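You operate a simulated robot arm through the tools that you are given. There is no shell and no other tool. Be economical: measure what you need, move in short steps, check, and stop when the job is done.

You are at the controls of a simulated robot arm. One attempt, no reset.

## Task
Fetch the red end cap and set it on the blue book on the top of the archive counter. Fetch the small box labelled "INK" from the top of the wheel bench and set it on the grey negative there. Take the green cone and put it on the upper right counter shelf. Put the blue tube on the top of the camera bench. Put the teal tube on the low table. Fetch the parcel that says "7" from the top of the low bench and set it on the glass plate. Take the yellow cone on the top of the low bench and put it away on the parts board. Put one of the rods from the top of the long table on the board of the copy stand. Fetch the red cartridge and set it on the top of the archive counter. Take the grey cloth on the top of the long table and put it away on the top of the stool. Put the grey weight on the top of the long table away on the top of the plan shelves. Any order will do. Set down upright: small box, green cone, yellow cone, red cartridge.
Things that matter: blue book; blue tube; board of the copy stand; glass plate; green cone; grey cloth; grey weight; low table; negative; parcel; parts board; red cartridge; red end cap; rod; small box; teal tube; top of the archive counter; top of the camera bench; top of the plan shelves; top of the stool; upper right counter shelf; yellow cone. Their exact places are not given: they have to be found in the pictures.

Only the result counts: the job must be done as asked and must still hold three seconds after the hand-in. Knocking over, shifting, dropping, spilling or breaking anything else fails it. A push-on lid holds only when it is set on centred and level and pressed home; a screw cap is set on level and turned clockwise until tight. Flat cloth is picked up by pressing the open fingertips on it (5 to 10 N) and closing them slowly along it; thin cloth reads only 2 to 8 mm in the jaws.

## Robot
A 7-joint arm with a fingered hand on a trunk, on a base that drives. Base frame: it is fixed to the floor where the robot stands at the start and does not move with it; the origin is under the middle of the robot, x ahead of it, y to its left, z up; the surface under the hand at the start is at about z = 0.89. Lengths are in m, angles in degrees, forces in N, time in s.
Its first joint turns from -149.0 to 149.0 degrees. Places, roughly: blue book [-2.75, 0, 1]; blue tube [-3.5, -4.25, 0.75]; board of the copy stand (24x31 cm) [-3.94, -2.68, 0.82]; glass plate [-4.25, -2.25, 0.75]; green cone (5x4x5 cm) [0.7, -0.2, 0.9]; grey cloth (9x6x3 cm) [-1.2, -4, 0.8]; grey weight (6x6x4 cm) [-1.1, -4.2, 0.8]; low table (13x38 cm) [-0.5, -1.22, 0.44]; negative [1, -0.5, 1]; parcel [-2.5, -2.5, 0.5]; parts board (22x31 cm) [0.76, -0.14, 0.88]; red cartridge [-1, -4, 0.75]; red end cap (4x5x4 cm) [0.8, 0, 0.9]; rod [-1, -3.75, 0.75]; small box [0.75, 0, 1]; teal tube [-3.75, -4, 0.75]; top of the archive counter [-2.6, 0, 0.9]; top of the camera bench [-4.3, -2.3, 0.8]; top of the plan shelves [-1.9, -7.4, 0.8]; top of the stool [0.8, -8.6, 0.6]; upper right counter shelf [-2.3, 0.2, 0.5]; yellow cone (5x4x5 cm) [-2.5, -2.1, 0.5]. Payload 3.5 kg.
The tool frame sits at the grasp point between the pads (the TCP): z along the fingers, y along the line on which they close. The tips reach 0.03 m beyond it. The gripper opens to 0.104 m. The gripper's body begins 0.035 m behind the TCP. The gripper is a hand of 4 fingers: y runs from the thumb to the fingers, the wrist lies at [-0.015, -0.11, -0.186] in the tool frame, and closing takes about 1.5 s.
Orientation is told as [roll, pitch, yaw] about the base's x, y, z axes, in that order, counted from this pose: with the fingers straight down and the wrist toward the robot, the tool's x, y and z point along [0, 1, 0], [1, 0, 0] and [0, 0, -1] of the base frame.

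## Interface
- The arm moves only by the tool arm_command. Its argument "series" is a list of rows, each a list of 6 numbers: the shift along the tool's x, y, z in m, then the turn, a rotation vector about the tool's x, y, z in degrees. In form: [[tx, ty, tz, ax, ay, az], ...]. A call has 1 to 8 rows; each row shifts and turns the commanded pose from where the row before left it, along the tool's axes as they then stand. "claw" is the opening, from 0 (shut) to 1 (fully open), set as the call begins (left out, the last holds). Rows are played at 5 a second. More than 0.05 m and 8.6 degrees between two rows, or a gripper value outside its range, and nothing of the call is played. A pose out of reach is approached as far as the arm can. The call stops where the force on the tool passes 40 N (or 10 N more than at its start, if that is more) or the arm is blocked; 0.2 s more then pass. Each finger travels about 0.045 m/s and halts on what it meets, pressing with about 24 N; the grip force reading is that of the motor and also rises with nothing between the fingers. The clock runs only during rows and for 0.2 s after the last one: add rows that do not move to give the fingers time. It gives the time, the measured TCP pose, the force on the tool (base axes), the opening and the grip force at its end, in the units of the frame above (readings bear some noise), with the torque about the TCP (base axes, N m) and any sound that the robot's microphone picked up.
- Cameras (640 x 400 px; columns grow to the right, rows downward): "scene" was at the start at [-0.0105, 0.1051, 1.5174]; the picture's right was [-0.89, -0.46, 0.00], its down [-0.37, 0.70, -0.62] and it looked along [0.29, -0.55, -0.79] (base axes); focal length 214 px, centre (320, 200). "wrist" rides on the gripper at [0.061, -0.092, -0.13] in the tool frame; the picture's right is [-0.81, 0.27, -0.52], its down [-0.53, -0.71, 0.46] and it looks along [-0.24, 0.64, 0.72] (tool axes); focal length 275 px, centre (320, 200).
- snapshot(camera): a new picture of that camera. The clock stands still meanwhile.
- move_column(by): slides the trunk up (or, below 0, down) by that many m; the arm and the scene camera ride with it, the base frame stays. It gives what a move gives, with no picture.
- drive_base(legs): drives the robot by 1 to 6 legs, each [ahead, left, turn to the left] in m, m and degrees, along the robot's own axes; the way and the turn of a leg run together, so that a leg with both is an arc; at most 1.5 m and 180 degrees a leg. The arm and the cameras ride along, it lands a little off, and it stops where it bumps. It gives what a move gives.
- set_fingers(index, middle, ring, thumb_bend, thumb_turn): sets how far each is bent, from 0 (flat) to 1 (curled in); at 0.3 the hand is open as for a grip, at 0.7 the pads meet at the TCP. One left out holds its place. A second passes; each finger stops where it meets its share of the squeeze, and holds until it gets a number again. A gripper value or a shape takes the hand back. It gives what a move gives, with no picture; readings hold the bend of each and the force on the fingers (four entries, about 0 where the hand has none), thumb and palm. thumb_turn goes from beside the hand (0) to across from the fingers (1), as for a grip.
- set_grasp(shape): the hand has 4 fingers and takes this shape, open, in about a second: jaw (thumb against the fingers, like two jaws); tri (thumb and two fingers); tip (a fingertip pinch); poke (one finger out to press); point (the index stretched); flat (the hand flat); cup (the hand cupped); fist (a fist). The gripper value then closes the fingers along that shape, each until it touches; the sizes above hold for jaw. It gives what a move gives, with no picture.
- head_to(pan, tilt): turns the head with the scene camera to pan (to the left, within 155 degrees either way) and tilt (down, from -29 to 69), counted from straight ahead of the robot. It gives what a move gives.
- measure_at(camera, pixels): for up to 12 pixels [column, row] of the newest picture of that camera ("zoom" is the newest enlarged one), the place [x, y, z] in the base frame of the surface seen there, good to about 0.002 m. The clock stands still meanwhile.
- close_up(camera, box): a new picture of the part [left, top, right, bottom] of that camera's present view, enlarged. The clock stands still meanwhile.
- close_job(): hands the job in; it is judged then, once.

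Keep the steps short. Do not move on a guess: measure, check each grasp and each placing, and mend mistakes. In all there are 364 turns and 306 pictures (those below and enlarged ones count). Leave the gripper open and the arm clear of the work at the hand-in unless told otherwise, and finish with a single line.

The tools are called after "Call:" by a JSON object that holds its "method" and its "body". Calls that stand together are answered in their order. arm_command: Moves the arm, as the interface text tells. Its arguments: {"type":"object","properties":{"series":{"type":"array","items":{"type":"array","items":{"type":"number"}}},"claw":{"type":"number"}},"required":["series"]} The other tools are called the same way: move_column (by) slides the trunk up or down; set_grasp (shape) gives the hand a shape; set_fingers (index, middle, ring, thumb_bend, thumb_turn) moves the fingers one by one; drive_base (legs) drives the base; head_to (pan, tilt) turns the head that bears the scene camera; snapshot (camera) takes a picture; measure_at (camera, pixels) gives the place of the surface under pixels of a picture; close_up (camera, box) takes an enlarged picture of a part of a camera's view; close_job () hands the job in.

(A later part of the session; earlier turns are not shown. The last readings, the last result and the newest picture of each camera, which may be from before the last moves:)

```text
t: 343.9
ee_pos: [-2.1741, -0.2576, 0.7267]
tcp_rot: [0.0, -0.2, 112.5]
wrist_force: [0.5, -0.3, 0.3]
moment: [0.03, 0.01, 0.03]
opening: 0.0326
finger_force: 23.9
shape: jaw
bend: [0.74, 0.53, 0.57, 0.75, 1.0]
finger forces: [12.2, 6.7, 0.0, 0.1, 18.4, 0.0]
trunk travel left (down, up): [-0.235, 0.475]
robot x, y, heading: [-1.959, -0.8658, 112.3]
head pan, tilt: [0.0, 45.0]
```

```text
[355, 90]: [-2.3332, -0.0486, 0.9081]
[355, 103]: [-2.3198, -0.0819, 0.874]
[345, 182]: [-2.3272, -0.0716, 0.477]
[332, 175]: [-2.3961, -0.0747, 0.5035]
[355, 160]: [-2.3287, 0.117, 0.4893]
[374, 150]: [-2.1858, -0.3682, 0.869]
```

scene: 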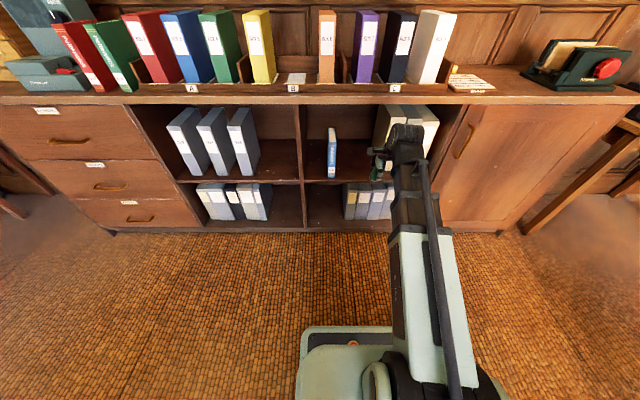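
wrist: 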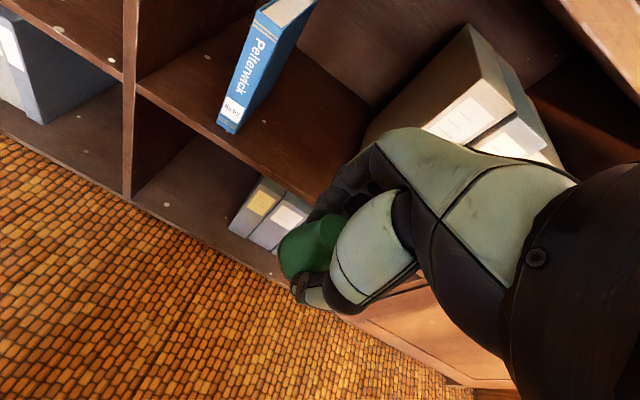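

Call:
{"method": "move_column", "body": {"by": -0.185}}

Call:
{"method": "drive_base", "body": {"legs": [[0.12, 0, 0]]}}

Call:
{"method": "snapshot", "body": {"camera": "wrist"}}

```text
t: 345.9
ee_pos: [-2.1731, -0.2584, 0.5429]
tcp_rot: [0.1, -0.3, 112.5]
wrist_force: [-0.1, -0.8, -0.3]
moment: [-0.01, 0.04, 0.0]
opening: 0.0324
finger_force: 23.8
shape: jaw
bend: [0.74, 0.53, 0.57, 0.75, 1.0]
finger forces: [12.3, 6.7, 0.1, 0.0, 18.3, 0.0]
trunk travel left (down, up): [-0.05, 0.66]
robot x, y, heading: [-1.9599, -0.8635, 112.1]
head pan, tilt: [0.0, 45.0]
```

```text
t: 347.1
ee_pos: [-2.2203, -0.1484, 0.5414]
tcp_rot: [0.0, -0.3, 112.5]
wrist_force: [0.5, -0.1, -1.4]
moment: [0.01, 0.0, 0.0]
opening: 0.032
finger_force: 23.9
shape: jaw
bend: [0.74, 0.53, 0.57, 0.75, 1.0]
finger forces: [12.3, 6.8, 0.1, 0.0, 18.4, 0.0]
trunk travel left (down, up): [-0.05, 0.66]
robot x, y, heading: [-2.0041, -0.7542, 112.4]
head pan, tilt: [0.0, 45.0]
```

```text
157 pictures are left
```

wrist: 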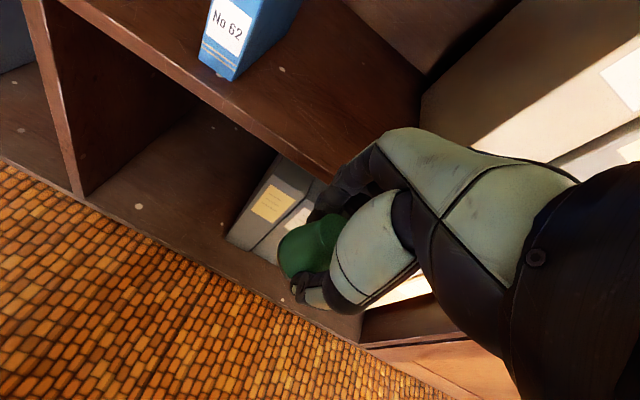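

Call:
{"method": "arm_command", "body": {"series": [[0.0048, 0.0447, 0, 0, 0, 0], [0.0048, 0.0447, 0, 0, 0, 0], [0.0048, 0.0447, 0, 0, 0, 0], [0.0048, 0.0447, 0, 0, 0, 0]]}}

Call:
{"method": "snapshot", "body": {"camera": "wrist"}}

Call:
{"method": "snapshot", "body": {"camera": "scene"}}

```text
t: 348.1
ee_pos: [-2.3073, 0.0113, 0.5446]
tcp_rot: [0.1, -0.4, 112.5]
wrist_force: [0.1, -0.4, -0.5]
moment: [0.06, -0.02, 0.01]
opening: 0.0324
finger_force: 23.9
shape: jaw
bend: [0.74, 0.53, 0.57, 0.75, 1.0]
finger forces: [12.3, 6.8, 0.0, 0.0, 18.5, 0.0]
trunk travel left (down, up): [-0.05, 0.66]
robot x, y, heading: [-2.0059, -0.7569, 112.2]
head pan, tilt: [0.0, 45.0]
```

```text
156 pictures are left
```

wrist: 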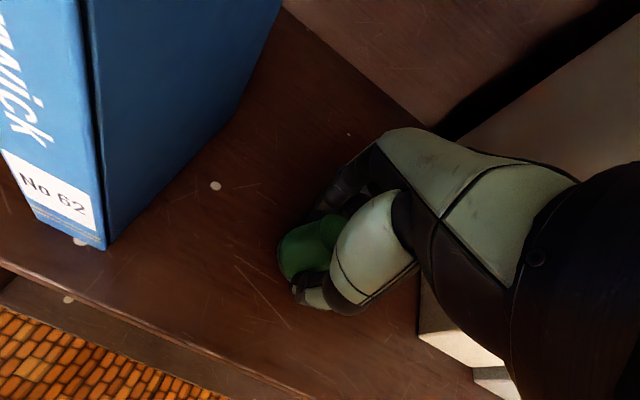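

```text
155 pictures are left
```

scene: 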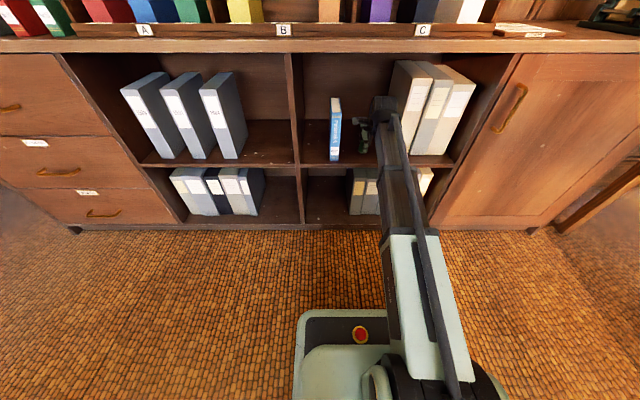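

Call:
{"method": "arm_command", "body": {"series": [[0.005, 0, 0.008, 0, 0, 0], [0, 0, 0.005, 0, 0, 0], [0, 0, 0.002, 0, 0, 0]]}}

Call:
{"method": "arm_command", "body": {"series": [[0, 0, 0.002, 0, 0, 0], [0, 0, 0.001, 0, 0, 0]]}}

```text
t: 348.9
ee_pos: [-2.3108, 0.0077, 0.5276]
tcp_rot: [0.0, -0.3, 112.4]
wrist_force: [0.2, -1.1, -0.4]
moment: [0.04, 0.01, 0.02]
opening: 0.0327
finger_force: 24.3
shape: jaw
bend: [0.74, 0.53, 0.57, 0.75, 1.0]
finger forces: [12.3, 6.8, 0.1, 0.0, 18.4, 0.1]
trunk travel left (down, up): [-0.05, 0.66]
robot x, y, heading: [-2.0087, -0.7576, 112.3]
head pan, tilt: [0.0, 45.0]
```

```text
t: 349.5
ee_pos: [-2.3101, 0.0085, 0.527]
tcp_rot: [0.1, -0.5, 112.5]
wrist_force: [-1.3, 1.0, 16.0]
moment: [0.21, 0.09, 0.02]
opening: 0.0327
finger_force: 23.9
shape: jaw
bend: [0.74, 0.53, 0.57, 0.75, 1.0]
finger forces: [16.5, 10.0, 0.1, 0.1, 21.9, 0.1]
trunk travel left (down, up): [-0.05, 0.66]
robot x, y, heading: [-2.0049, -0.757, 112.6]
head pan, tilt: [0.0, 45.0]
```

Call:
{"method": "arm_command", "body": {"series": [[0, 0, -0.001, 0, 0, 0], [0, 0, 0, 0, 0, 0], [0, 0, 0, 0, 0, 0], [0, 0, 0, 0, 0, 0], [0, 0, 0, 0, 0, 0], [0, 0, 0, 0, 0, 0], [0, 0, 0, 0, 0, 0]], "claw": 0.8}}

Call:
{"method": "arm_command", "body": {"series": [[0, 0, -0.03, 0, 0, 0], [0, 0, -0.03, 0, 0, 0], [0, -0.045, 0, 0, 0, 0], [0, -0.045, 0, 0, 0, 0], [0, -0.045, 0, 0, 0, 0], [0, -0.045, 0, 0, 0, 0]]}}

Call:
{"method": "snapshot", "body": {"camera": "wrist"}}

```text
t: 351.1
ee_pos: [-2.3105, 0.0091, 0.5262]
tcp_rot: [0.2, -0.3, 112.5]
wrist_force: [-0.6, -1.2, -0.6]
moment: [0.0, -0.01, 0.0]
opening: 0.0831
finger_force: 0.0
shape: jaw
bend: [0.27, 0.34, 0.32, 0.5, 0.99]
finger forces: [0.0, 0.1, 0.0, 0.0, 0.0, 0.1]
trunk travel left (down, up): [-0.05, 0.66]
robot x, y, heading: [-2.0024, -0.7544, 112.5]
head pan, tilt: [0.0, 45.0]
```

```text
t: 352.5
ee_pos: [-2.2417, -0.1592, 0.5863]
tcp_rot: [0.0, -0.3, 112.4]
wrist_force: [0.1, 0.4, -0.1]
moment: [-0.02, -0.01, 0.0]
opening: 0.0831
finger_force: 0.1
shape: jaw
bend: [0.27, 0.34, 0.32, 0.5, 0.99]
finger forces: [0.0, 0.0, 0.0, 0.1, 0.0, 0.1]
trunk travel left (down, up): [-0.05, 0.66]
robot x, y, heading: [-2.0019, -0.7554, 112.1]
head pan, tilt: [0.0, 45.0]
```

```text
154 pictures are left
```

wrist: 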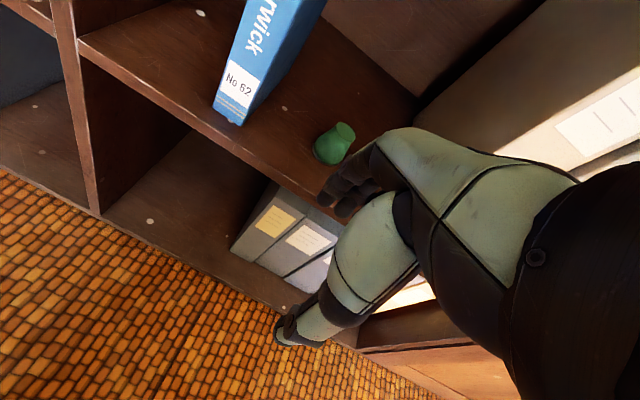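

Green cone is upright on the shelf. Next, the yellow cone on the low bench.

Call:
{"method": "drive_base", "body": {"legs": [[-0.6, 0, 0], [0, 0, 90], [0.05, 0.45, 0]]}}

Call:
{"method": "move_column", "body": {"by": 0.25}}

Call:
{"method": "snapshot", "body": {"camera": "scene"}}

Call:
{"method": "snapshot", "body": {"camera": "wrist"}}

```text
t: 362.1
ee_pos: [-2.2465, -1.9933, 0.5853]
tcp_rot: [0.0, -0.2, -157.2]
wrist_force: [0.4, -0.5, -0.5]
moment: [-0.02, -0.03, -0.01]
opening: 0.0831
finger_force: 0.0
shape: jaw
bend: [0.27, 0.34, 0.32, 0.5, 0.99]
finger forces: [0.0, 0.1, 0.1, 0.0, 0.0, 0.0]
trunk travel left (down, up): [-0.05, 0.66]
robot x, y, heading: [-1.6504, -1.7538, -157.6]
head pan, tilt: [0.0, 45.0]
```

```text
t: 364.7
ee_pos: [-2.2466, -1.9924, 0.8361]
tcp_rot: [0.1, -0.4, -157.3]
wrist_force: [-0.1, -0.1, 0.9]
moment: [0.01, -0.01, 0.0]
opening: 0.0832
finger_force: 0.1
shape: jaw
bend: [0.27, 0.34, 0.32, 0.5, 0.99]
finger forces: [0.0, 0.0, 0.0, 0.1, 0.0, 0.0]
trunk travel left (down, up): [-0.3, 0.41]
robot x, y, heading: [-1.649, -1.7585, -157.4]
head pan, tilt: [0.0, 45.0]
```

```text
153 pictures are left
```

scene: 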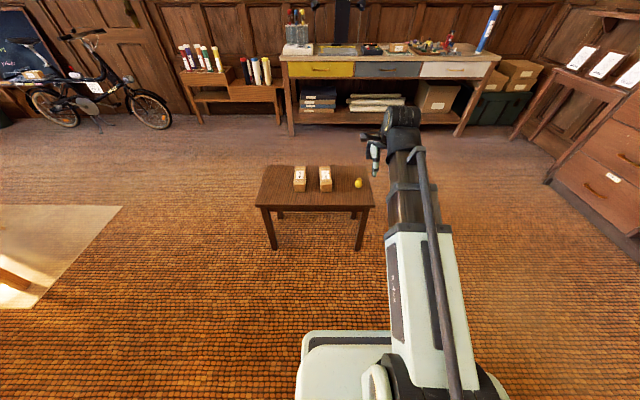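

```text
152 pictures are left
```

wrist: 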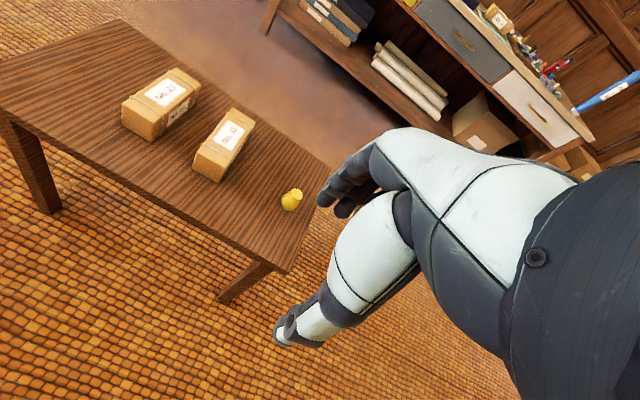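

Yellow cone at wrist (291,199). I measure it.

Call:
{"method": "close_up", "body": {"camera": "wrist", "box": [260, 170, 324, 220]}}

Call:
{"method": "measure_at", "body": {"camera": "zoom", "pixels": [[350, 155], [330, 180], [290, 330], [300, 200], [300, 280], [400, 350], [350, 220], [240, 330]]}}

```text
8.00 times, centred on (292, 195) of wrist
```

zoom: 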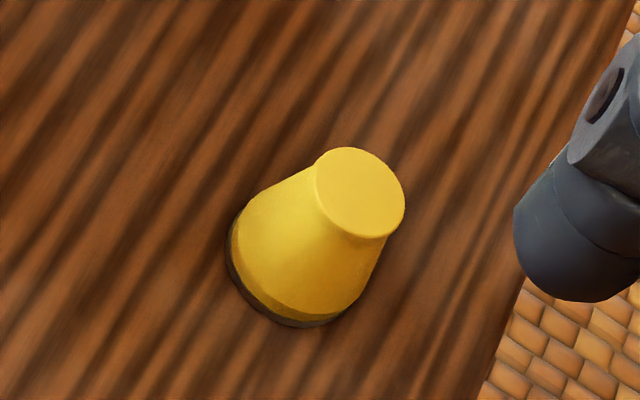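

```text
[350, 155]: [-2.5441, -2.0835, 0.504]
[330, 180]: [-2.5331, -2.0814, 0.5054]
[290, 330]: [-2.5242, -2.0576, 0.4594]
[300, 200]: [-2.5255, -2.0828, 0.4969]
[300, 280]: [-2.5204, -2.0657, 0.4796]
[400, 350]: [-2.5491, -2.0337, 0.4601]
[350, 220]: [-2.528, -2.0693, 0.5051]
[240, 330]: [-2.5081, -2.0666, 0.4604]
```

Call:
{"method": "drive_base", "body": {"legs": [[0.2, 0, 0]]}}

Call:
{"method": "snapshot", "body": {"camera": "wrist"}}

```text
t: 366.3
ee_pos: [-2.4319, -2.0729, 0.8353]
tcp_rot: [0.0, -0.3, -157.0]
wrist_force: [-0.3, 0.3, -0.3]
moment: [0.01, -0.01, -0.02]
opening: 0.0831
finger_force: 0.1
shape: jaw
bend: [0.27, 0.34, 0.32, 0.5, 0.99]
finger forces: [0.0, 0.0, 0.0, 0.0, 0.1, 0.0]
trunk travel left (down, up): [-0.3, 0.41]
robot x, y, heading: [-1.8363, -1.8354, -157.3]
head pan, tilt: [0.0, 45.0]
```

```text
150 pictures are left
```

wrist: 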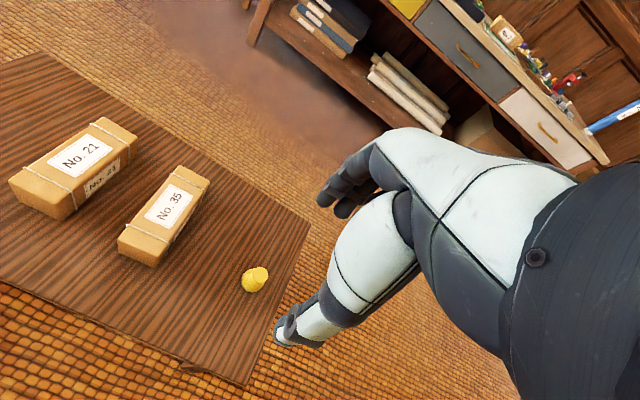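

Call:
{"method": "arm_command", "body": {"series": [[-0.0134, 0.0325, 0, 0, 0, 0], [-0.0134, 0.0325, 0, 0, 0, 0], [-0.0134, 0.0325, 0, 0, 0, 0]]}}

Call:
{"method": "move_column", "body": {"by": -0.25}}

Call:
{"method": "snapshot", "body": {"camera": "wrist"}}

```text
t: 367.1
ee_pos: [-2.5363, -2.0758, 0.8345]
tcp_rot: [0.1, -0.3, -156.9]
wrist_force: [-0.1, -0.2, 0.0]
moment: [0.01, 0.05, 0.02]
opening: 0.083
finger_force: 0.1
shape: jaw
bend: [0.27, 0.34, 0.32, 0.5, 0.99]
finger forces: [0.0, 0.0, 0.1, 0.0, 0.0, 0.1]
trunk travel left (down, up): [-0.3, 0.41]
robot x, y, heading: [-1.8354, -1.8309, -157.4]
head pan, tilt: [0.0, 45.0]
```

```text
t: 369.7
ee_pos: [-2.5345, -2.0768, 0.585]
tcp_rot: [0.1, -0.3, -156.9]
wrist_force: [-0.7, -0.5, -0.7]
moment: [0.04, 0.0, -0.01]
opening: 0.0828
finger_force: 0.0
shape: jaw
bend: [0.27, 0.34, 0.32, 0.5, 0.99]
finger forces: [0.1, 0.0, 0.0, 0.1, 0.0, 0.0]
trunk travel left (down, up): [-0.05, 0.66]
robot x, y, heading: [-1.8343, -1.831, -157.0]
head pan, tilt: [0.0, 45.0]
```

```text
149 pictures are left
```

wrist: 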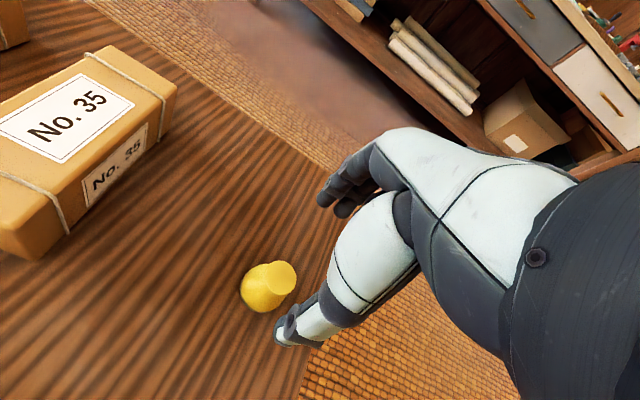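

Call:
{"method": "measure_at", "body": {"camera": "wrist", "pixels": [[282, 278], [272, 270], [293, 285], [283, 265], [281, 291]]}}

```text
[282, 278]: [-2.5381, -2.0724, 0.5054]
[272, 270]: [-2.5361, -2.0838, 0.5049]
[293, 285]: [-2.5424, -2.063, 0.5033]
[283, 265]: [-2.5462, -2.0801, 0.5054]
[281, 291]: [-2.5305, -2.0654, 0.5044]
```

Call:
{"method": "arm_command", "body": {"series": [[-0.005, 0.0017, 0.03, 0, 0, 0], [0, 0, 0.03, 0, 0, 0], [0, 0, 0.028, 0, 0, 0], [0, 0, 0, 0, 0, 0]]}}

Call:
{"method": "arm_command", "body": {"series": [[0, 0, 0, 0, 0, 0], [0, 0, 0, 0, 0, 0], [0, 0, 0, 0, 0, 0], [0, 0, 0, 0, 0, 0], [0, 0, 0, 0, 0, 0], [0, 0, 0, 0, 0, 0], [0, 0, 0, 0, 0, 0]], "claw": 0}}

Call:
{"method": "arm_command", "body": {"series": [[0, 0, -0.02, 0, 0, 0], [0, 0, -0.04, 0, 0, 0], [0, 0, -0.04, 0, 0, 0]]}}

Call:
{"method": "snapshot", "body": {"camera": "wrist"}}

```text
t: 370.7
ee_pos: [-2.5397, -2.0719, 0.4964]
tcp_rot: [0.2, -0.3, -156.9]
wrist_force: [-0.4, 0.1, 0.2]
moment: [0.01, -0.05, 0.02]
opening: 0.0829
finger_force: 0.1
shape: jaw
bend: [0.27, 0.34, 0.32, 0.5, 0.99]
finger forces: [0.0, 0.1, 0.0, 0.1, 0.1, 0.1]
trunk travel left (down, up): [-0.05, 0.66]
robot x, y, heading: [-1.8353, -1.8301, -157.2]
head pan, tilt: [0.0, 45.0]
```

```text
t: 372.3
ee_pos: [-2.5394, -2.0729, 0.4969]
tcp_rot: [0.1, -0.3, -157.0]
wrist_force: [-0.3, 1.1, 3.1]
moment: [0.04, 0.04, 0.0]
opening: 0.0311
finger_force: 24.2
shape: jaw
bend: [0.74, 0.56, 0.59, 0.74, 1.0]
finger forces: [12.9, 6.2, 0.0, 0.0, 20.1, 0.0]
trunk travel left (down, up): [-0.05, 0.66]
robot x, y, heading: [-1.8354, -1.833, -157.3]
head pan, tilt: [0.0, 45.0]
```

```text
t: 373.1
ee_pos: [-2.5404, -2.0736, 0.5961]
tcp_rot: [0.1, -0.2, -156.9]
wrist_force: [-0.6, -0.4, 0.1]
moment: [-0.05, 0.04, -0.03]
opening: 0.0308
finger_force: 23.4
shape: jaw
bend: [0.74, 0.56, 0.59, 0.74, 1.0]
finger forces: [12.7, 6.0, 0.1, 0.0, 19.3, 0.0]
trunk travel left (down, up): [-0.05, 0.66]
robot x, y, heading: [-1.8369, -1.8335, -157.1]
head pan, tilt: [0.0, 45.0]
```

```text
148 pictures are left
```

wrist: 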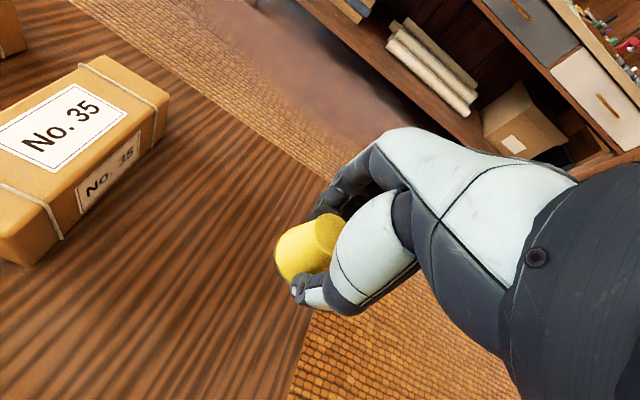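

Yellow cone held. I raise and drive to the wheel bench.

Call:
{"method": "move_column", "body": {"by": 0.4}}

Call:
{"method": "move_column", "body": {"by": 0.2}}

Call:
{"method": "drive_base", "body": {"legs": [[0, -0.7, 0], [-1.3, 0, 0], [0, 0, 179.4], [0.8, -0.05, 0]]}}

Call:
{"method": "snapshot", "body": {"camera": "wrist"}}

Call:
{"method": "snapshot", "body": {"camera": "scene"}}

```text
t: 376.9
ee_pos: [-2.5401, -2.0738, 0.9952]
tcp_rot: [0.1, -0.3, -156.9]
wrist_force: [0.9, 1.1, 0.0]
moment: [-0.01, 0.0, 0.0]
opening: 0.031
finger_force: 24.1
shape: jaw
bend: [0.74, 0.56, 0.59, 0.74, 1.0]
finger forces: [12.9, 6.0, 0.0, 0.1, 19.4, 0.0]
trunk travel left (down, up): [-0.45, 0.26]
robot x, y, heading: [-1.8338, -1.8325, -157.2]
head pan, tilt: [0.0, 45.0]
```

```text
t: 379.1
ee_pos: [-2.5407, -2.0728, 1.1969]
tcp_rot: [0.1, -0.3, -156.8]
wrist_force: [0.5, 0.0, -0.8]
moment: [0.0, 0.0, -0.02]
opening: 0.0309
finger_force: 24.5
shape: jaw
bend: [0.74, 0.56, 0.59, 0.74, 1.0]
finger forces: [12.8, 6.0, 0.0, 0.0, 19.4, 0.0]
trunk travel left (down, up): [-0.65, 0.06]
robot x, y, heading: [-1.8362, -1.832, -157.1]
head pan, tilt: [0.0, 45.0]
```

```text
t: 400.1
ee_pos: [0.5897, -0.263, 1.1958]
tcp_rot: [0.1, -0.3, 19.1]
wrist_force: [-0.3, 0.8, -0.7]
moment: [0.02, 0.04, 0.03]
opening: 0.0306
finger_force: 23.8
shape: jaw
bend: [0.74, 0.56, 0.59, 0.75, 1.0]
finger forces: [12.8, 5.3, 0.0, 0.0, 18.0, 0.0]
trunk travel left (down, up): [-0.65, 0.06]
robot x, y, heading: [-0.1267, -0.4594, 19.0]
head pan, tilt: [0.0, 45.0]
```

```text
147 pictures are left
```

wrist: 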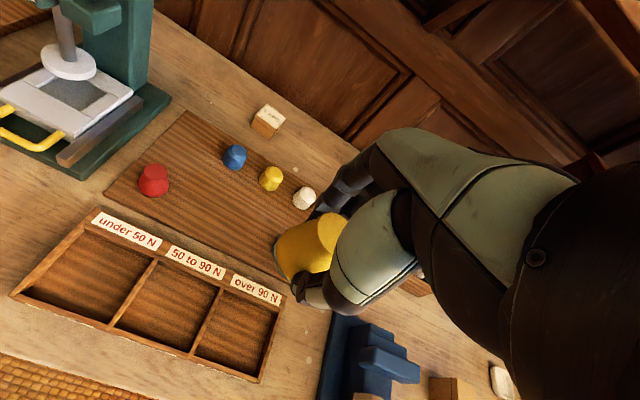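

```text
146 pictures are left
```

scene: 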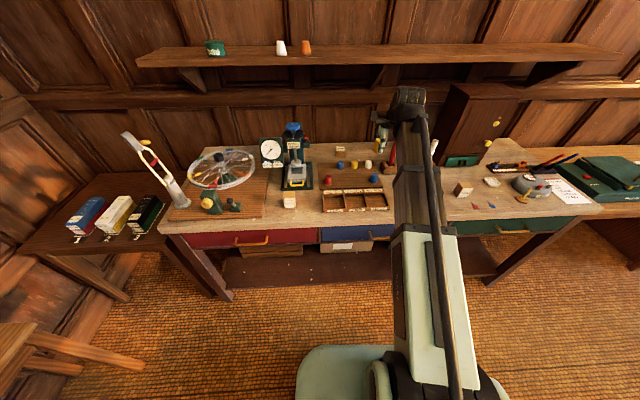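

Call:
{"method": "arm_command", "body": {"series": [[0.0187, 0.0326, 0, 0, 0, 0], [0.0187, 0.0326, 0, 0, 0, 0], [0.0187, 0.0326, 0, 0, 0, 0], [0.0187, 0.0326, 0, 0, 0, 0], [0, 0, 0.045, 0, 0, 0], [0, 0, 0.045, 0, 0, 0], [0, 0, 0.045, 0, 0, 0], [0, 0, 0.045, 0, 0, 0]]}}

Call:
{"method": "snapshot", "body": {"camera": "wrist"}}

```text
t: 401.9
ee_pos: [0.6893, -0.1501, 1.0157]
tcp_rot: [0.0, -0.3, 19.2]
wrist_force: [0.1, -0.6, -1.7]
moment: [-0.01, 0.02, -0.01]
opening: 0.0303
finger_force: 24.3
shape: jaw
bend: [0.74, 0.56, 0.59, 0.75, 1.0]
finger forces: [13.2, 5.9, 0.0, 0.1, 18.1, 0.0]
trunk travel left (down, up): [-0.65, 0.06]
robot x, y, heading: [-0.1278, -0.4593, 19.2]
head pan, tilt: [0.0, 45.0]
```

```text
145 pictures are left
```

wrist: 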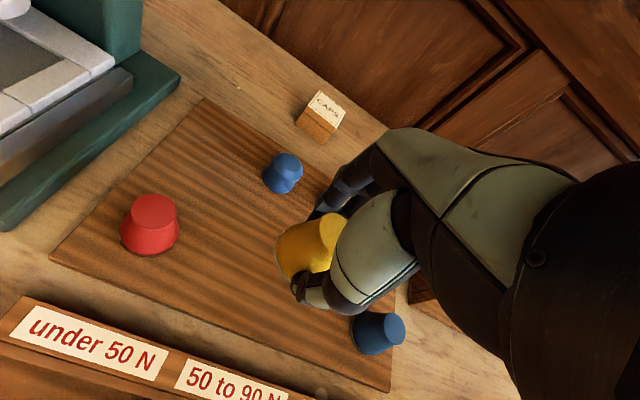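

Call:
{"method": "arm_command", "body": {"series": [[0, 0, 0.04, 0, 0, 0], [0, 0, 0.035, 0, 0, 0], [0, 0, 0.006, 0, 0, 0], [0, 0, 0.003, 0, 0, 0]]}}

Call:
{"method": "arm_command", "body": {"series": [[0, 0, 0.002, 0, 0, 0], [0, 0, 0.002, 0, 0, 0]]}}

Call:
{"method": "snapshot", "body": {"camera": "wrist"}}

```text
t: 402.9
ee_pos: [0.6889, -0.1476, 0.9329]
tcp_rot: [0.1, -0.3, 19.1]
wrist_force: [-0.9, 0.1, -0.6]
moment: [0.01, 0.01, -0.02]
opening: 0.0303
finger_force: 23.9
shape: jaw
bend: [0.74, 0.56, 0.59, 0.75, 1.0]
finger forces: [13.3, 6.1, 0.0, 0.1, 18.3, 0.0]
trunk travel left (down, up): [-0.65, 0.06]
robot x, y, heading: [-0.129, -0.4579, 19.3]
head pan, tilt: [0.0, 45.0]
```

```text
t: 403.6
ee_pos: [0.6885, -0.1491, 0.9308]
tcp_rot: [0.1, -0.3, 19.2]
wrist_force: [-0.1, -0.1, -0.4]
moment: [-0.01, 0.02, 0.0]
opening: 0.0302
finger_force: 24.5
shape: jaw
bend: [0.74, 0.56, 0.59, 0.75, 1.0]
finger forces: [13.3, 6.2, 0.1, 0.0, 18.3, 0.1]
trunk travel left (down, up): [-0.65, 0.06]
robot x, y, heading: [-0.1283, -0.4557, 19.1]
head pan, tilt: [0.0, 45.0]
```

```text
144 pictures are left
```

wrist: 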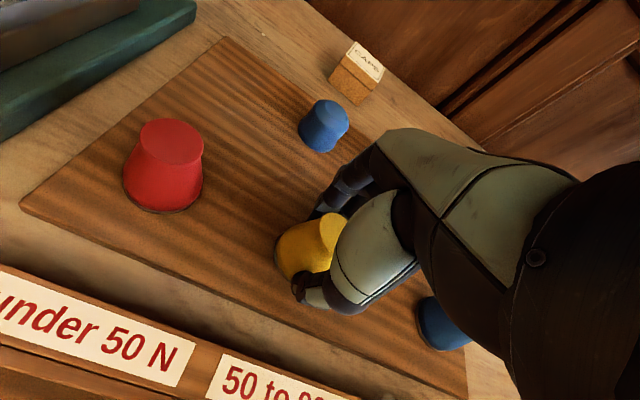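

Call:
{"method": "arm_command", "body": {"series": [[0, 0, 0.002, 0, 0, 0], [0, 0, 0.002, 0, 0, 0], [0, 0, 0.001, 0, 0, 0]]}}

```text
t: 404.4
ee_pos: [0.6876, -0.148, 0.926]
tcp_rot: [0.2, -0.6, 19.2]
wrist_force: [3.0, 2.4, 22.3]
moment: [0.13, -0.38, 0.05]
opening: 0.0315
finger_force: 23.6
shape: jaw
bend: [0.74, 0.55, 0.59, 0.75, 1.0]
finger forces: [17.6, 13.8, 0.0, 0.0, 21.7, 0.0]
trunk travel left (down, up): [-0.65, 0.06]
robot x, y, heading: [-0.1277, -0.4584, 18.7]
head pan, tilt: [0.0, 45.0]
```

Contact. I ease, release, lift and check.

Call:
{"method": "arm_command", "body": {"series": [[0, 0, -0.0015, 0, 0, 0], [0, 0, 0, 0, 0, 0]]}}

Call:
{"method": "arm_command", "body": {"series": [[0, 0, 0, 0, 0, 0], [0, 0, 0, 0, 0, 0], [0, 0, 0, 0, 0, 0], [0, 0, 0, 0, 0, 0], [0, 0, 0, 0, 0, 0], [0, 0, 0, 0, 0, 0]], "claw": 0.8}}

Call:
{"method": "arm_command", "body": {"series": [[0, 0, -0.03, 0, 0, 0], [0, 0, -0.04, 0, 0, 0], [0, 0, -0.04, 0, 0, 0], [0, 0, -0.04, 0, 0, 0], [0, 0, -0.04, 0, 0, 0], [0, 0, -0.04, 0, 0, 0]]}}

Call:
{"method": "snapshot", "body": {"camera": "wrist"}}

```text
t: 404.9
ee_pos: [0.6874, -0.1489, 0.9277]
tcp_rot: [0.1, -0.3, 19.1]
wrist_force: [2.0, 0.9, 19.5]
moment: [0.08, -0.33, 0.03]
opening: 0.0316
finger_force: 24.0
shape: jaw
bend: [0.74, 0.55, 0.59, 0.75, 1.0]
finger forces: [17.2, 11.7, 0.1, 0.1, 21.5, 0.0]
trunk travel left (down, up): [-0.65, 0.06]
robot x, y, heading: [-0.1257, -0.4574, 18.9]
head pan, tilt: [0.0, 45.0]
```

```text
t: 406.4
ee_pos: [0.6886, -0.1492, 0.9263]
tcp_rot: [0.1, -0.3, 19.2]
wrist_force: [-0.4, 0.4, -0.3]
moment: [-0.01, -0.01, 0.03]
opening: 0.083
finger_force: 0.0
shape: jaw
bend: [0.27, 0.34, 0.32, 0.5, 0.99]
finger forces: [0.0, 0.0, 0.1, 0.0, 0.0, 0.0]
trunk travel left (down, up): [-0.65, 0.06]
robot x, y, heading: [-0.127, -0.4599, 18.8]
head pan, tilt: [0.0, 45.0]
```

```text
t: 407.8
ee_pos: [0.6879, -0.1497, 1.1581]
tcp_rot: [0.1, -0.2, 19.2]
wrist_force: [0.5, -0.9, 0.1]
moment: [0.02, 0.02, 0.02]
opening: 0.0828
finger_force: 0.1
shape: jaw
bend: [0.27, 0.34, 0.32, 0.5, 0.99]
finger forces: [0.0, 0.1, 0.0, 0.1, 0.0, 0.1]
trunk travel left (down, up): [-0.65, 0.06]
robot x, y, heading: [-0.1247, -0.4568, 19.2]
head pan, tilt: [0.0, 45.0]
```

```text
143 pictures are left
```

wrist: 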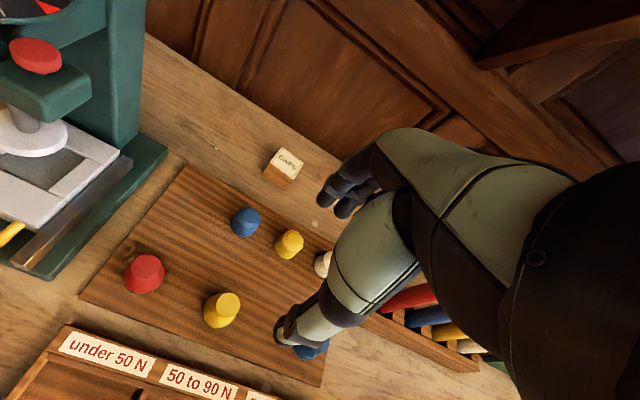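

Yellow cone upright on the parts board. Now the long table: I retract and drive there.

Call:
{"method": "arm_command", "body": {"series": [[0, -0.045, 0, 0, 0, 0], [0, -0.045, 0, 0, 0, 0], [0, -0.045, 0, 0, 0, 0], [0, -0.045, 0, 0, 0, 0]]}}

Call:
{"method": "drive_base", "body": {"legs": [[-0.2, 0, 0], [0, 0, -86.9], [-0.2, 0, 0], [0, -1.0, 0], [0, -1.05, 0], [1.2, 0, 0]]}}

Call:
{"method": "head_to", "body": {"pan": 0, "tilt": 30}}

Call:
{"method": "snapshot", "body": {"camera": "scene"}}

```text
t: 408.8
ee_pos: [0.5148, -0.2092, 1.1571]
tcp_rot: [0.1, -0.2, 19.2]
wrist_force: [-0.1, 0.1, -0.4]
moment: [0.0, 0.0, 0.02]
opening: 0.0829
finger_force: 0.0
shape: jaw
bend: [0.27, 0.34, 0.32, 0.5, 0.99]
finger forces: [0.0, 0.0, 0.1, 0.0, 0.0, 0.0]
trunk travel left (down, up): [-0.65, 0.06]
robot x, y, heading: [-0.1283, -0.4593, 19.0]
head pan, tilt: [0.0, 45.0]
```

```text
t: 430.5
ee_pos: [-1.4941, -2.8597, 1.155]
tcp_rot: [0.1, -0.2, -66.1]
wrist_force: [-0.4, 0.4, 0.0]
moment: [-0.03, 0.01, 0.0]
opening: 0.083
finger_force: 0.1
shape: jaw
bend: [0.27, 0.34, 0.32, 0.5, 0.99]
finger forces: [0.0, 0.0, 0.0, 0.0, 0.0, 0.0]
trunk travel left (down, up): [-0.65, 0.06]
robot x, y, heading: [-1.7963, -2.2394, -66.3]
head pan, tilt: [0.0, 45.0]
```

```text
t: 431.3
ee_pos: [-1.494, -2.8591, 1.1545]
tcp_rot: [0.0, -0.4, -66.3]
wrist_force: [-0.4, 0.2, -0.1]
moment: [0.02, -0.01, -0.02]
opening: 0.083
finger_force: 0.1
shape: jaw
bend: [0.27, 0.34, 0.32, 0.5, 0.99]
finger forces: [0.1, 0.0, 0.1, 0.0, 0.0, 0.1]
trunk travel left (down, up): [-0.65, 0.06]
robot x, y, heading: [-1.7912, -2.2373, -66.4]
head pan, tilt: [0.0, 30.0]
```

```text
142 pictures are left
```

scene: 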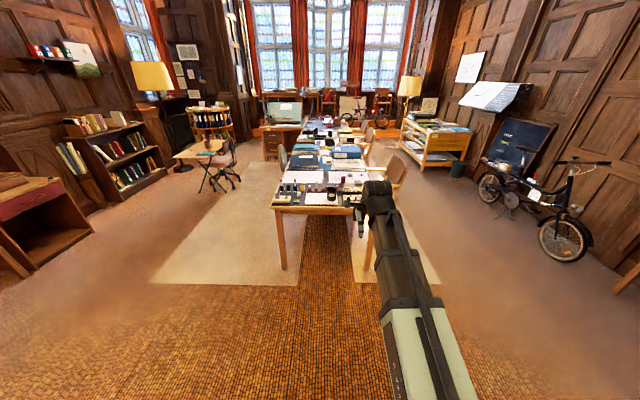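

Call:
{"method": "drive_base", "body": {"legs": [[0.65, 0.15, -1.3]]}}

Call:
{"method": "head_to", "body": {"pan": 0, "tilt": 42}}

Call:
{"method": "snapshot", "body": {"camera": "scene"}}

Call:
{"method": "snapshot", "body": {"camera": "wrist"}}

```text
t: 435.0
ee_pos: [-1.111, -3.4102, 1.1542]
tcp_rot: [0.1, -0.3, -67.1]
wrist_force: [-0.3, 0.0, -0.3]
moment: [0.01, 0.01, 0.03]
opening: 0.0829
finger_force: 0.0
shape: jaw
bend: [0.27, 0.34, 0.32, 0.5, 0.99]
finger forces: [0.0, 0.0, 0.1, 0.0, 0.0, 0.0]
trunk travel left (down, up): [-0.65, 0.06]
robot x, y, heading: [-1.4002, -2.781, -67.3]
head pan, tilt: [0.0, 30.0]
```

```text
t: 435.8
ee_pos: [-1.1112, -3.4104, 1.1559]
tcp_rot: [0.1, -0.4, -67.2]
wrist_force: [0.8, 0.2, 0.6]
moment: [-0.02, -0.01, -0.04]
opening: 0.0829
finger_force: 0.1
shape: jaw
bend: [0.27, 0.34, 0.32, 0.5, 0.99]
finger forces: [0.0, 0.0, 0.0, 0.0, 0.1, 0.1]
trunk travel left (down, up): [-0.65, 0.06]
robot x, y, heading: [-1.4013, -2.7826, -67.6]
head pan, tilt: [0.0, 42.0]
```

```text
141 pictures are left
```

scene: 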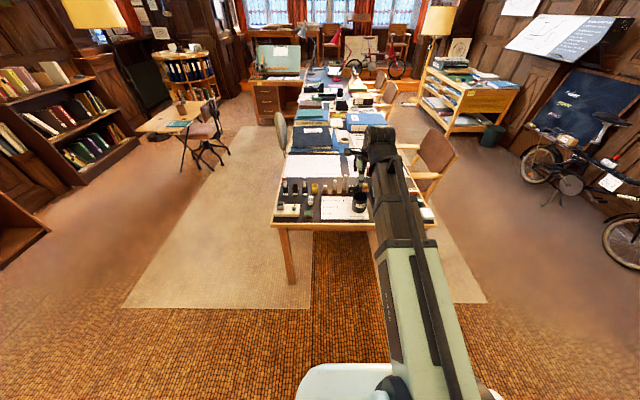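

```text
140 pictures are left
```

wrist: 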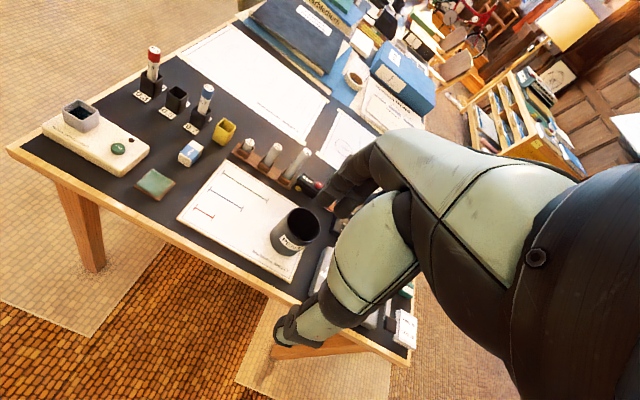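

Call:
{"method": "close_up", "body": {"camera": "wrist", "box": [30, 20, 350, 290]}}

Call:
{"method": "close_up", "body": {"camera": "scene", "box": [265, 120, 445, 240]}}

```text
1.48 times, centred on (190, 155) of wrist
```

zoom: 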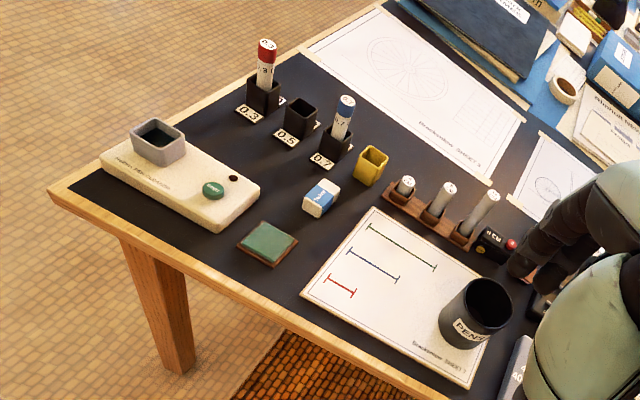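

```text
3.33 times, centred on (355, 180) of scene
```

zoom: 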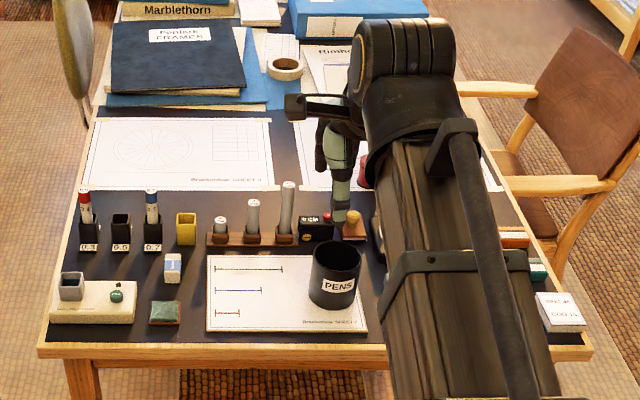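

Call:
{"method": "arm_command", "body": {"series": [[0.045, 0, -0.01, 0, 0, 0], [0.045, 0, 0, 0, 0, 0], [0.045, 0, 0, 0, 0, 0], [0.045, 0, 0, 0, 0, 0], [0.045, 0, 0, 0, 0, 0], [0.045, 0, 0, 0, 0, 0], [0.045, 0, 0, 0, 0, 0], [0.045, 0, 0, 0, 0, 0]]}}

Call:
{"method": "close_up", "body": {"camera": "scene", "box": [320, 120, 460, 240]}}

Call:
{"method": "snapshot", "body": {"camera": "scene"}}

```text
t: 437.6
ee_pos: [-0.7801, -3.2705, 1.166]
tcp_rot: [0.2, -0.3, -67.2]
wrist_force: [-0.4, 0.0, -0.5]
moment: [0.01, 0.0, 0.0]
opening: 0.0828
finger_force: 0.0
shape: jaw
bend: [0.27, 0.34, 0.32, 0.5, 0.99]
finger forces: [0.0, 0.1, 0.0, 0.1, 0.0, 0.1]
trunk travel left (down, up): [-0.65, 0.06]
robot x, y, heading: [-1.402, -2.7813, -67.2]
head pan, tilt: [0.0, 42.0]
```

```text
3.33 times, centred on (390, 180) of scene
```

zoom: 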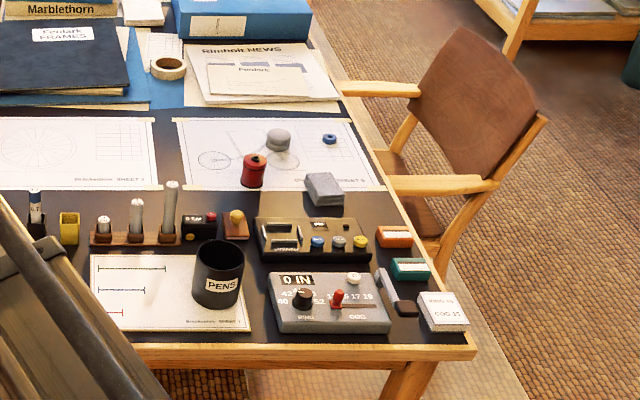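

```text
136 pictures are left
```

scene: 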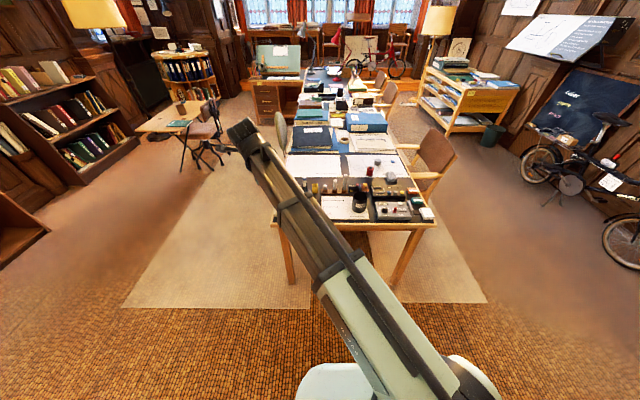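

Call:
{"method": "measure_at", "body": {"camera": "zoom", "pixels": [[253, 160], [253, 185], [278, 135], [323, 185], [172, 185], [137, 205], [104, 220], [35, 200], [329, 138], [480, 345], [320, 200]]}}

Call:
{"method": "close_up", "body": {"camera": "scene", "box": [355, 150, 405, 200]}}

```text
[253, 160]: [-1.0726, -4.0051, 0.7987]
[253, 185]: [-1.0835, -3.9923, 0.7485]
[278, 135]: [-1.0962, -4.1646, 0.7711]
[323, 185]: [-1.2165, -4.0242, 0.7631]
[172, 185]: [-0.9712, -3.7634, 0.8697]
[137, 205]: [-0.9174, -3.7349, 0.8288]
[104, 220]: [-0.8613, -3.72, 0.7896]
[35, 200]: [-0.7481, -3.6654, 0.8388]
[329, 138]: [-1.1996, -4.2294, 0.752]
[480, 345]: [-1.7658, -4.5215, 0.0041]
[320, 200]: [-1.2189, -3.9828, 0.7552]
```

```text
8.00 times, centred on (380, 175) of scene
```

zoom: 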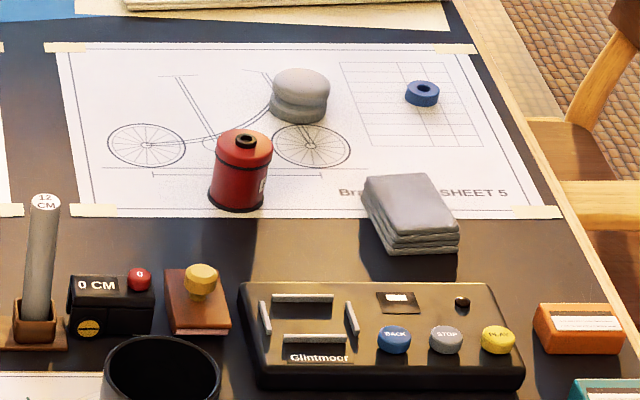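

Call:
{"method": "measure_at", "body": {"camera": "scene", "pixels": [[380, 228], [430, 226], [300, 220], [275, 223], [340, 222], [420, 195]]}}

```text
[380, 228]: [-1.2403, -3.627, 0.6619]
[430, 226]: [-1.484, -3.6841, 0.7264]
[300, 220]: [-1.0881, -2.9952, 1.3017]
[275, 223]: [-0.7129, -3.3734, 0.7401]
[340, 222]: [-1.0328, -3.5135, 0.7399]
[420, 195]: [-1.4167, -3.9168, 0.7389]
```

Call:
{"method": "drive_base", "body": {"legs": [[0.4, 0, -0.4]]}}

Call:
{"method": "head_to", "body": {"pan": 0, "tilt": 50}}

Call:
{"method": "snapshot", "body": {"camera": "scene"}}

```text
t: 440.1
ee_pos: [-0.6296, -3.642, 1.167]
tcp_rot: [0.0, -0.3, -67.3]
wrist_force: [0.5, -0.9, 0.4]
moment: [0.01, -0.02, 0.0]
opening: 0.0832
finger_force: 0.0
shape: jaw
bend: [0.27, 0.34, 0.32, 0.5, 0.99]
finger forces: [0.0, 0.0, 0.0, 0.0, 0.0, 0.0]
trunk travel left (down, up): [-0.65, 0.06]
robot x, y, heading: [-1.2487, -3.1526, -67.3]
head pan, tilt: [0.0, 42.0]
```

```text
t: 440.7
ee_pos: [-0.6288, -3.642, 1.1666]
tcp_rot: [0.2, -0.2, -67.3]
wrist_force: [-0.5, 0.5, 0.1]
moment: [0.01, -0.03, -0.01]
opening: 0.0829
finger_force: 0.1
shape: jaw
bend: [0.27, 0.34, 0.32, 0.5, 0.99]
finger forces: [0.0, 0.0, 0.1, 0.0, 0.0, 0.0]
trunk travel left (down, up): [-0.65, 0.06]
robot x, y, heading: [-1.247, -3.1504, -67.6]
head pan, tilt: [0.0, 50.0]
```

```text
134 pictures are left
```

scene: 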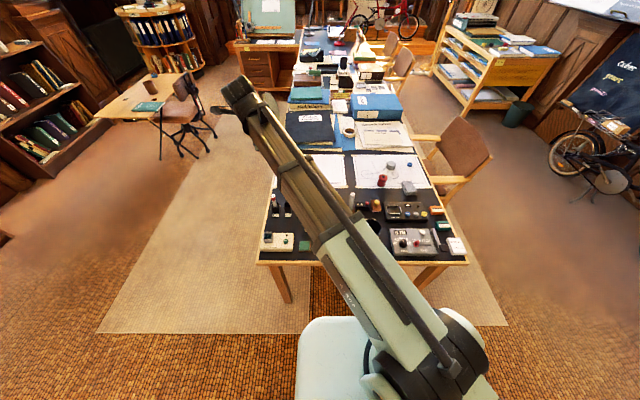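

Call:
{"method": "drive_base", "body": {"legs": [[0.08, 0, 0]]}}

Call:
{"method": "arm_command", "body": {"series": [[-0.049, 0.008, 0, 0, 0, 0], [-0.049, 0.008, 0, 0, 0, 0], [-0.049, 0.008, 0, 0, 0, 0], [-0.049, 0.008, 0, 0, 0, 0], [-0.049, 0.008, 0, 0, 0, 0], [-0.049, 0.008, 0, 0, 0, 0], [-0.049, 0.008, 0, 0, 0, 0], [-0.049, 0.008, 0, 0, 0, 0]]}}

Call:
{"method": "arm_command", "body": {"series": [[-0.049, 0.008, 0, 0, 0, 0], [-0.049, 0.008, 0.04, 0, 0, 0], [0, 0, 0.05, 0, 0, 0], [0, 0, 0.05, 0, 0, 0]]}}

Call:
{"method": "snapshot", "body": {"camera": "wrist"}}

Call:
{"method": "snapshot", "body": {"camera": "scene"}}

```text
t: 441.8
ee_pos: [-0.5984, -3.7181, 1.1663]
tcp_rot: [0.1, -0.2, -67.4]
wrist_force: [-0.1, -0.5, -0.7]
moment: [0.05, 0.02, 0.04]
opening: 0.0828
finger_force: 0.1
shape: jaw
bend: [0.27, 0.34, 0.32, 0.5, 0.99]
finger forces: [0.0, 0.0, 0.1, 0.0, 0.0, 0.1]
trunk travel left (down, up): [-0.65, 0.06]
robot x, y, heading: [-1.2179, -3.2231, -67.5]
head pan, tilt: [0.0, 50.0]
```

```text
t: 443.6
ee_pos: [-0.9362, -3.9267, 1.1671]
tcp_rot: [0.1, -0.3, -67.3]
wrist_force: [-0.2, -0.2, 0.6]
moment: [0.04, -0.01, 0.02]
opening: 0.0827
finger_force: 0.1
shape: jaw
bend: [0.27, 0.34, 0.32, 0.5, 0.99]
finger forces: [0.0, 0.0, 0.0, 0.0, 0.0, 0.0]
trunk travel left (down, up): [-0.65, 0.06]
robot x, y, heading: [-1.2173, -3.2211, -67.6]
head pan, tilt: [0.0, 50.0]
```

```text
refused: row 2 steps farther than a row can; nothing moved
```

```text
133 pictures are left
```

wrist: 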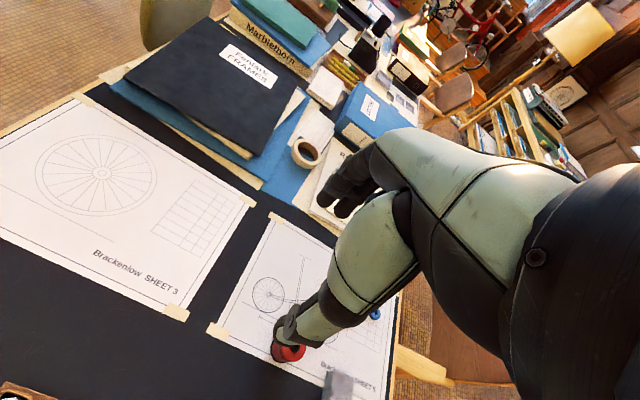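

```text
132 pictures are left
```

scene: 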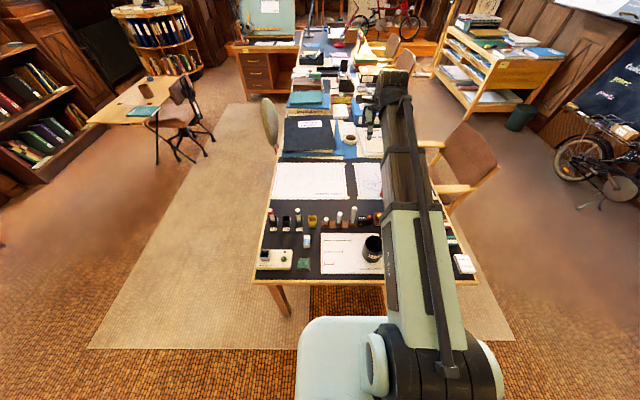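

Call:
{"method": "arm_command", "body": {"series": [[-0.045, 0.005, 0, 0, 0, 0], [-0.045, 0.005, 0, 0, 0, 0], [-0.045, 0.005, 0, 0, 0, 0], [-0.02, 0.005, 0.04, 0, 0, 0], [0, 0, 0.05, 0, 0, 0], [0, 0, 0.05, 0, 0, 0]]}}

Call:
{"method": "snapshot", "body": {"camera": "wrist"}}

```text
t: 445.0
ee_pos: [-1.0709, -4.0066, 1.0283]
tcp_rot: [0.1, -0.4, -67.3]
wrist_force: [-0.5, -0.4, 0.4]
moment: [0.01, 0.03, 0.01]
opening: 0.0829
finger_force: 0.1
shape: jaw
bend: [0.27, 0.34, 0.32, 0.5, 0.99]
finger forces: [0.0, 0.1, 0.0, 0.1, 0.1, 0.0]
trunk travel left (down, up): [-0.65, 0.06]
robot x, y, heading: [-1.2161, -3.2288, -67.5]
head pan, tilt: [0.0, 50.0]
```

```text
131 pictures are left
```

wrist: 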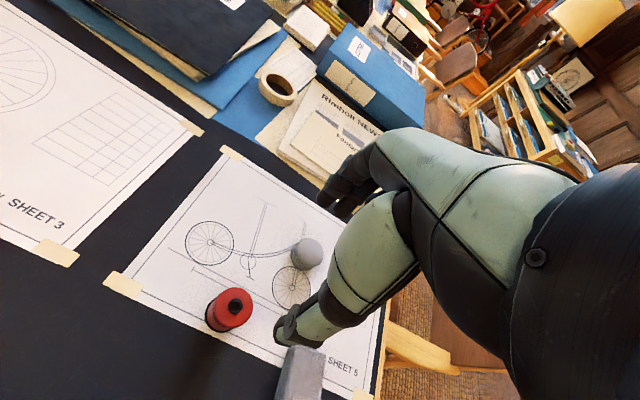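

Call:
{"method": "measure_at", "body": {"camera": "wrist", "pixels": [[234, 298], [222, 302], [246, 302], [235, 313], [234, 292], [306, 253], [296, 252], [318, 256], [320, 357], [302, 352], [180, 300]]}}

```text
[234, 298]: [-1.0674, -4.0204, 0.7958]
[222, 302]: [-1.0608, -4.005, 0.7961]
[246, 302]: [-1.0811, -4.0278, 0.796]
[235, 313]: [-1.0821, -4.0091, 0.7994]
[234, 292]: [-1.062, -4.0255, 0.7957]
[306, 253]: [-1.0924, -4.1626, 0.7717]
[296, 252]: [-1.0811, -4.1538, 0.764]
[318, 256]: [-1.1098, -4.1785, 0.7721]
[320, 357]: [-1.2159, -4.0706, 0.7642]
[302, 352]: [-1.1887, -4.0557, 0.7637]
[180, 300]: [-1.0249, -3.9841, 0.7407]
```

Call:
{"method": "arm_command", "body": {"series": [[-0.0046, 0.0094, 0.04, 0, 0, 0], [0, 0, 0.045, 0, 0, 0], [0, 0, 0.045, 0, 0, 0], [0, 0, 0.045, 0, 0, 0], [0, 0, 0.035, 0, 0, 0]]}}

Call:
{"method": "snapshot", "body": {"camera": "wrist"}}

```text
t: 446.2
ee_pos: [-1.0674, -4.0193, 0.8165]
tcp_rot: [0.0, -0.3, -67.3]
wrist_force: [0.2, 0.3, -0.1]
moment: [-0.02, 0.02, 0.0]
opening: 0.083
finger_force: 0.1
shape: jaw
bend: [0.27, 0.34, 0.32, 0.5, 0.99]
finger forces: [0.1, 0.0, 0.1, 0.0, 0.0, 0.0]
trunk travel left (down, up): [-0.65, 0.06]
robot x, y, heading: [-1.2158, -3.2238, -67.5]
head pan, tilt: [0.0, 50.0]
```

```text
130 pictures are left
```

wrist: 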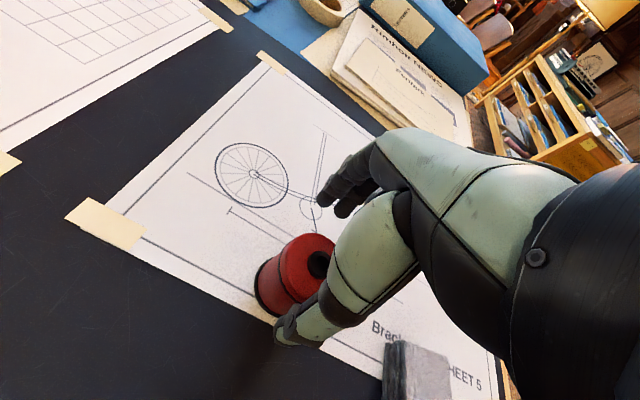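

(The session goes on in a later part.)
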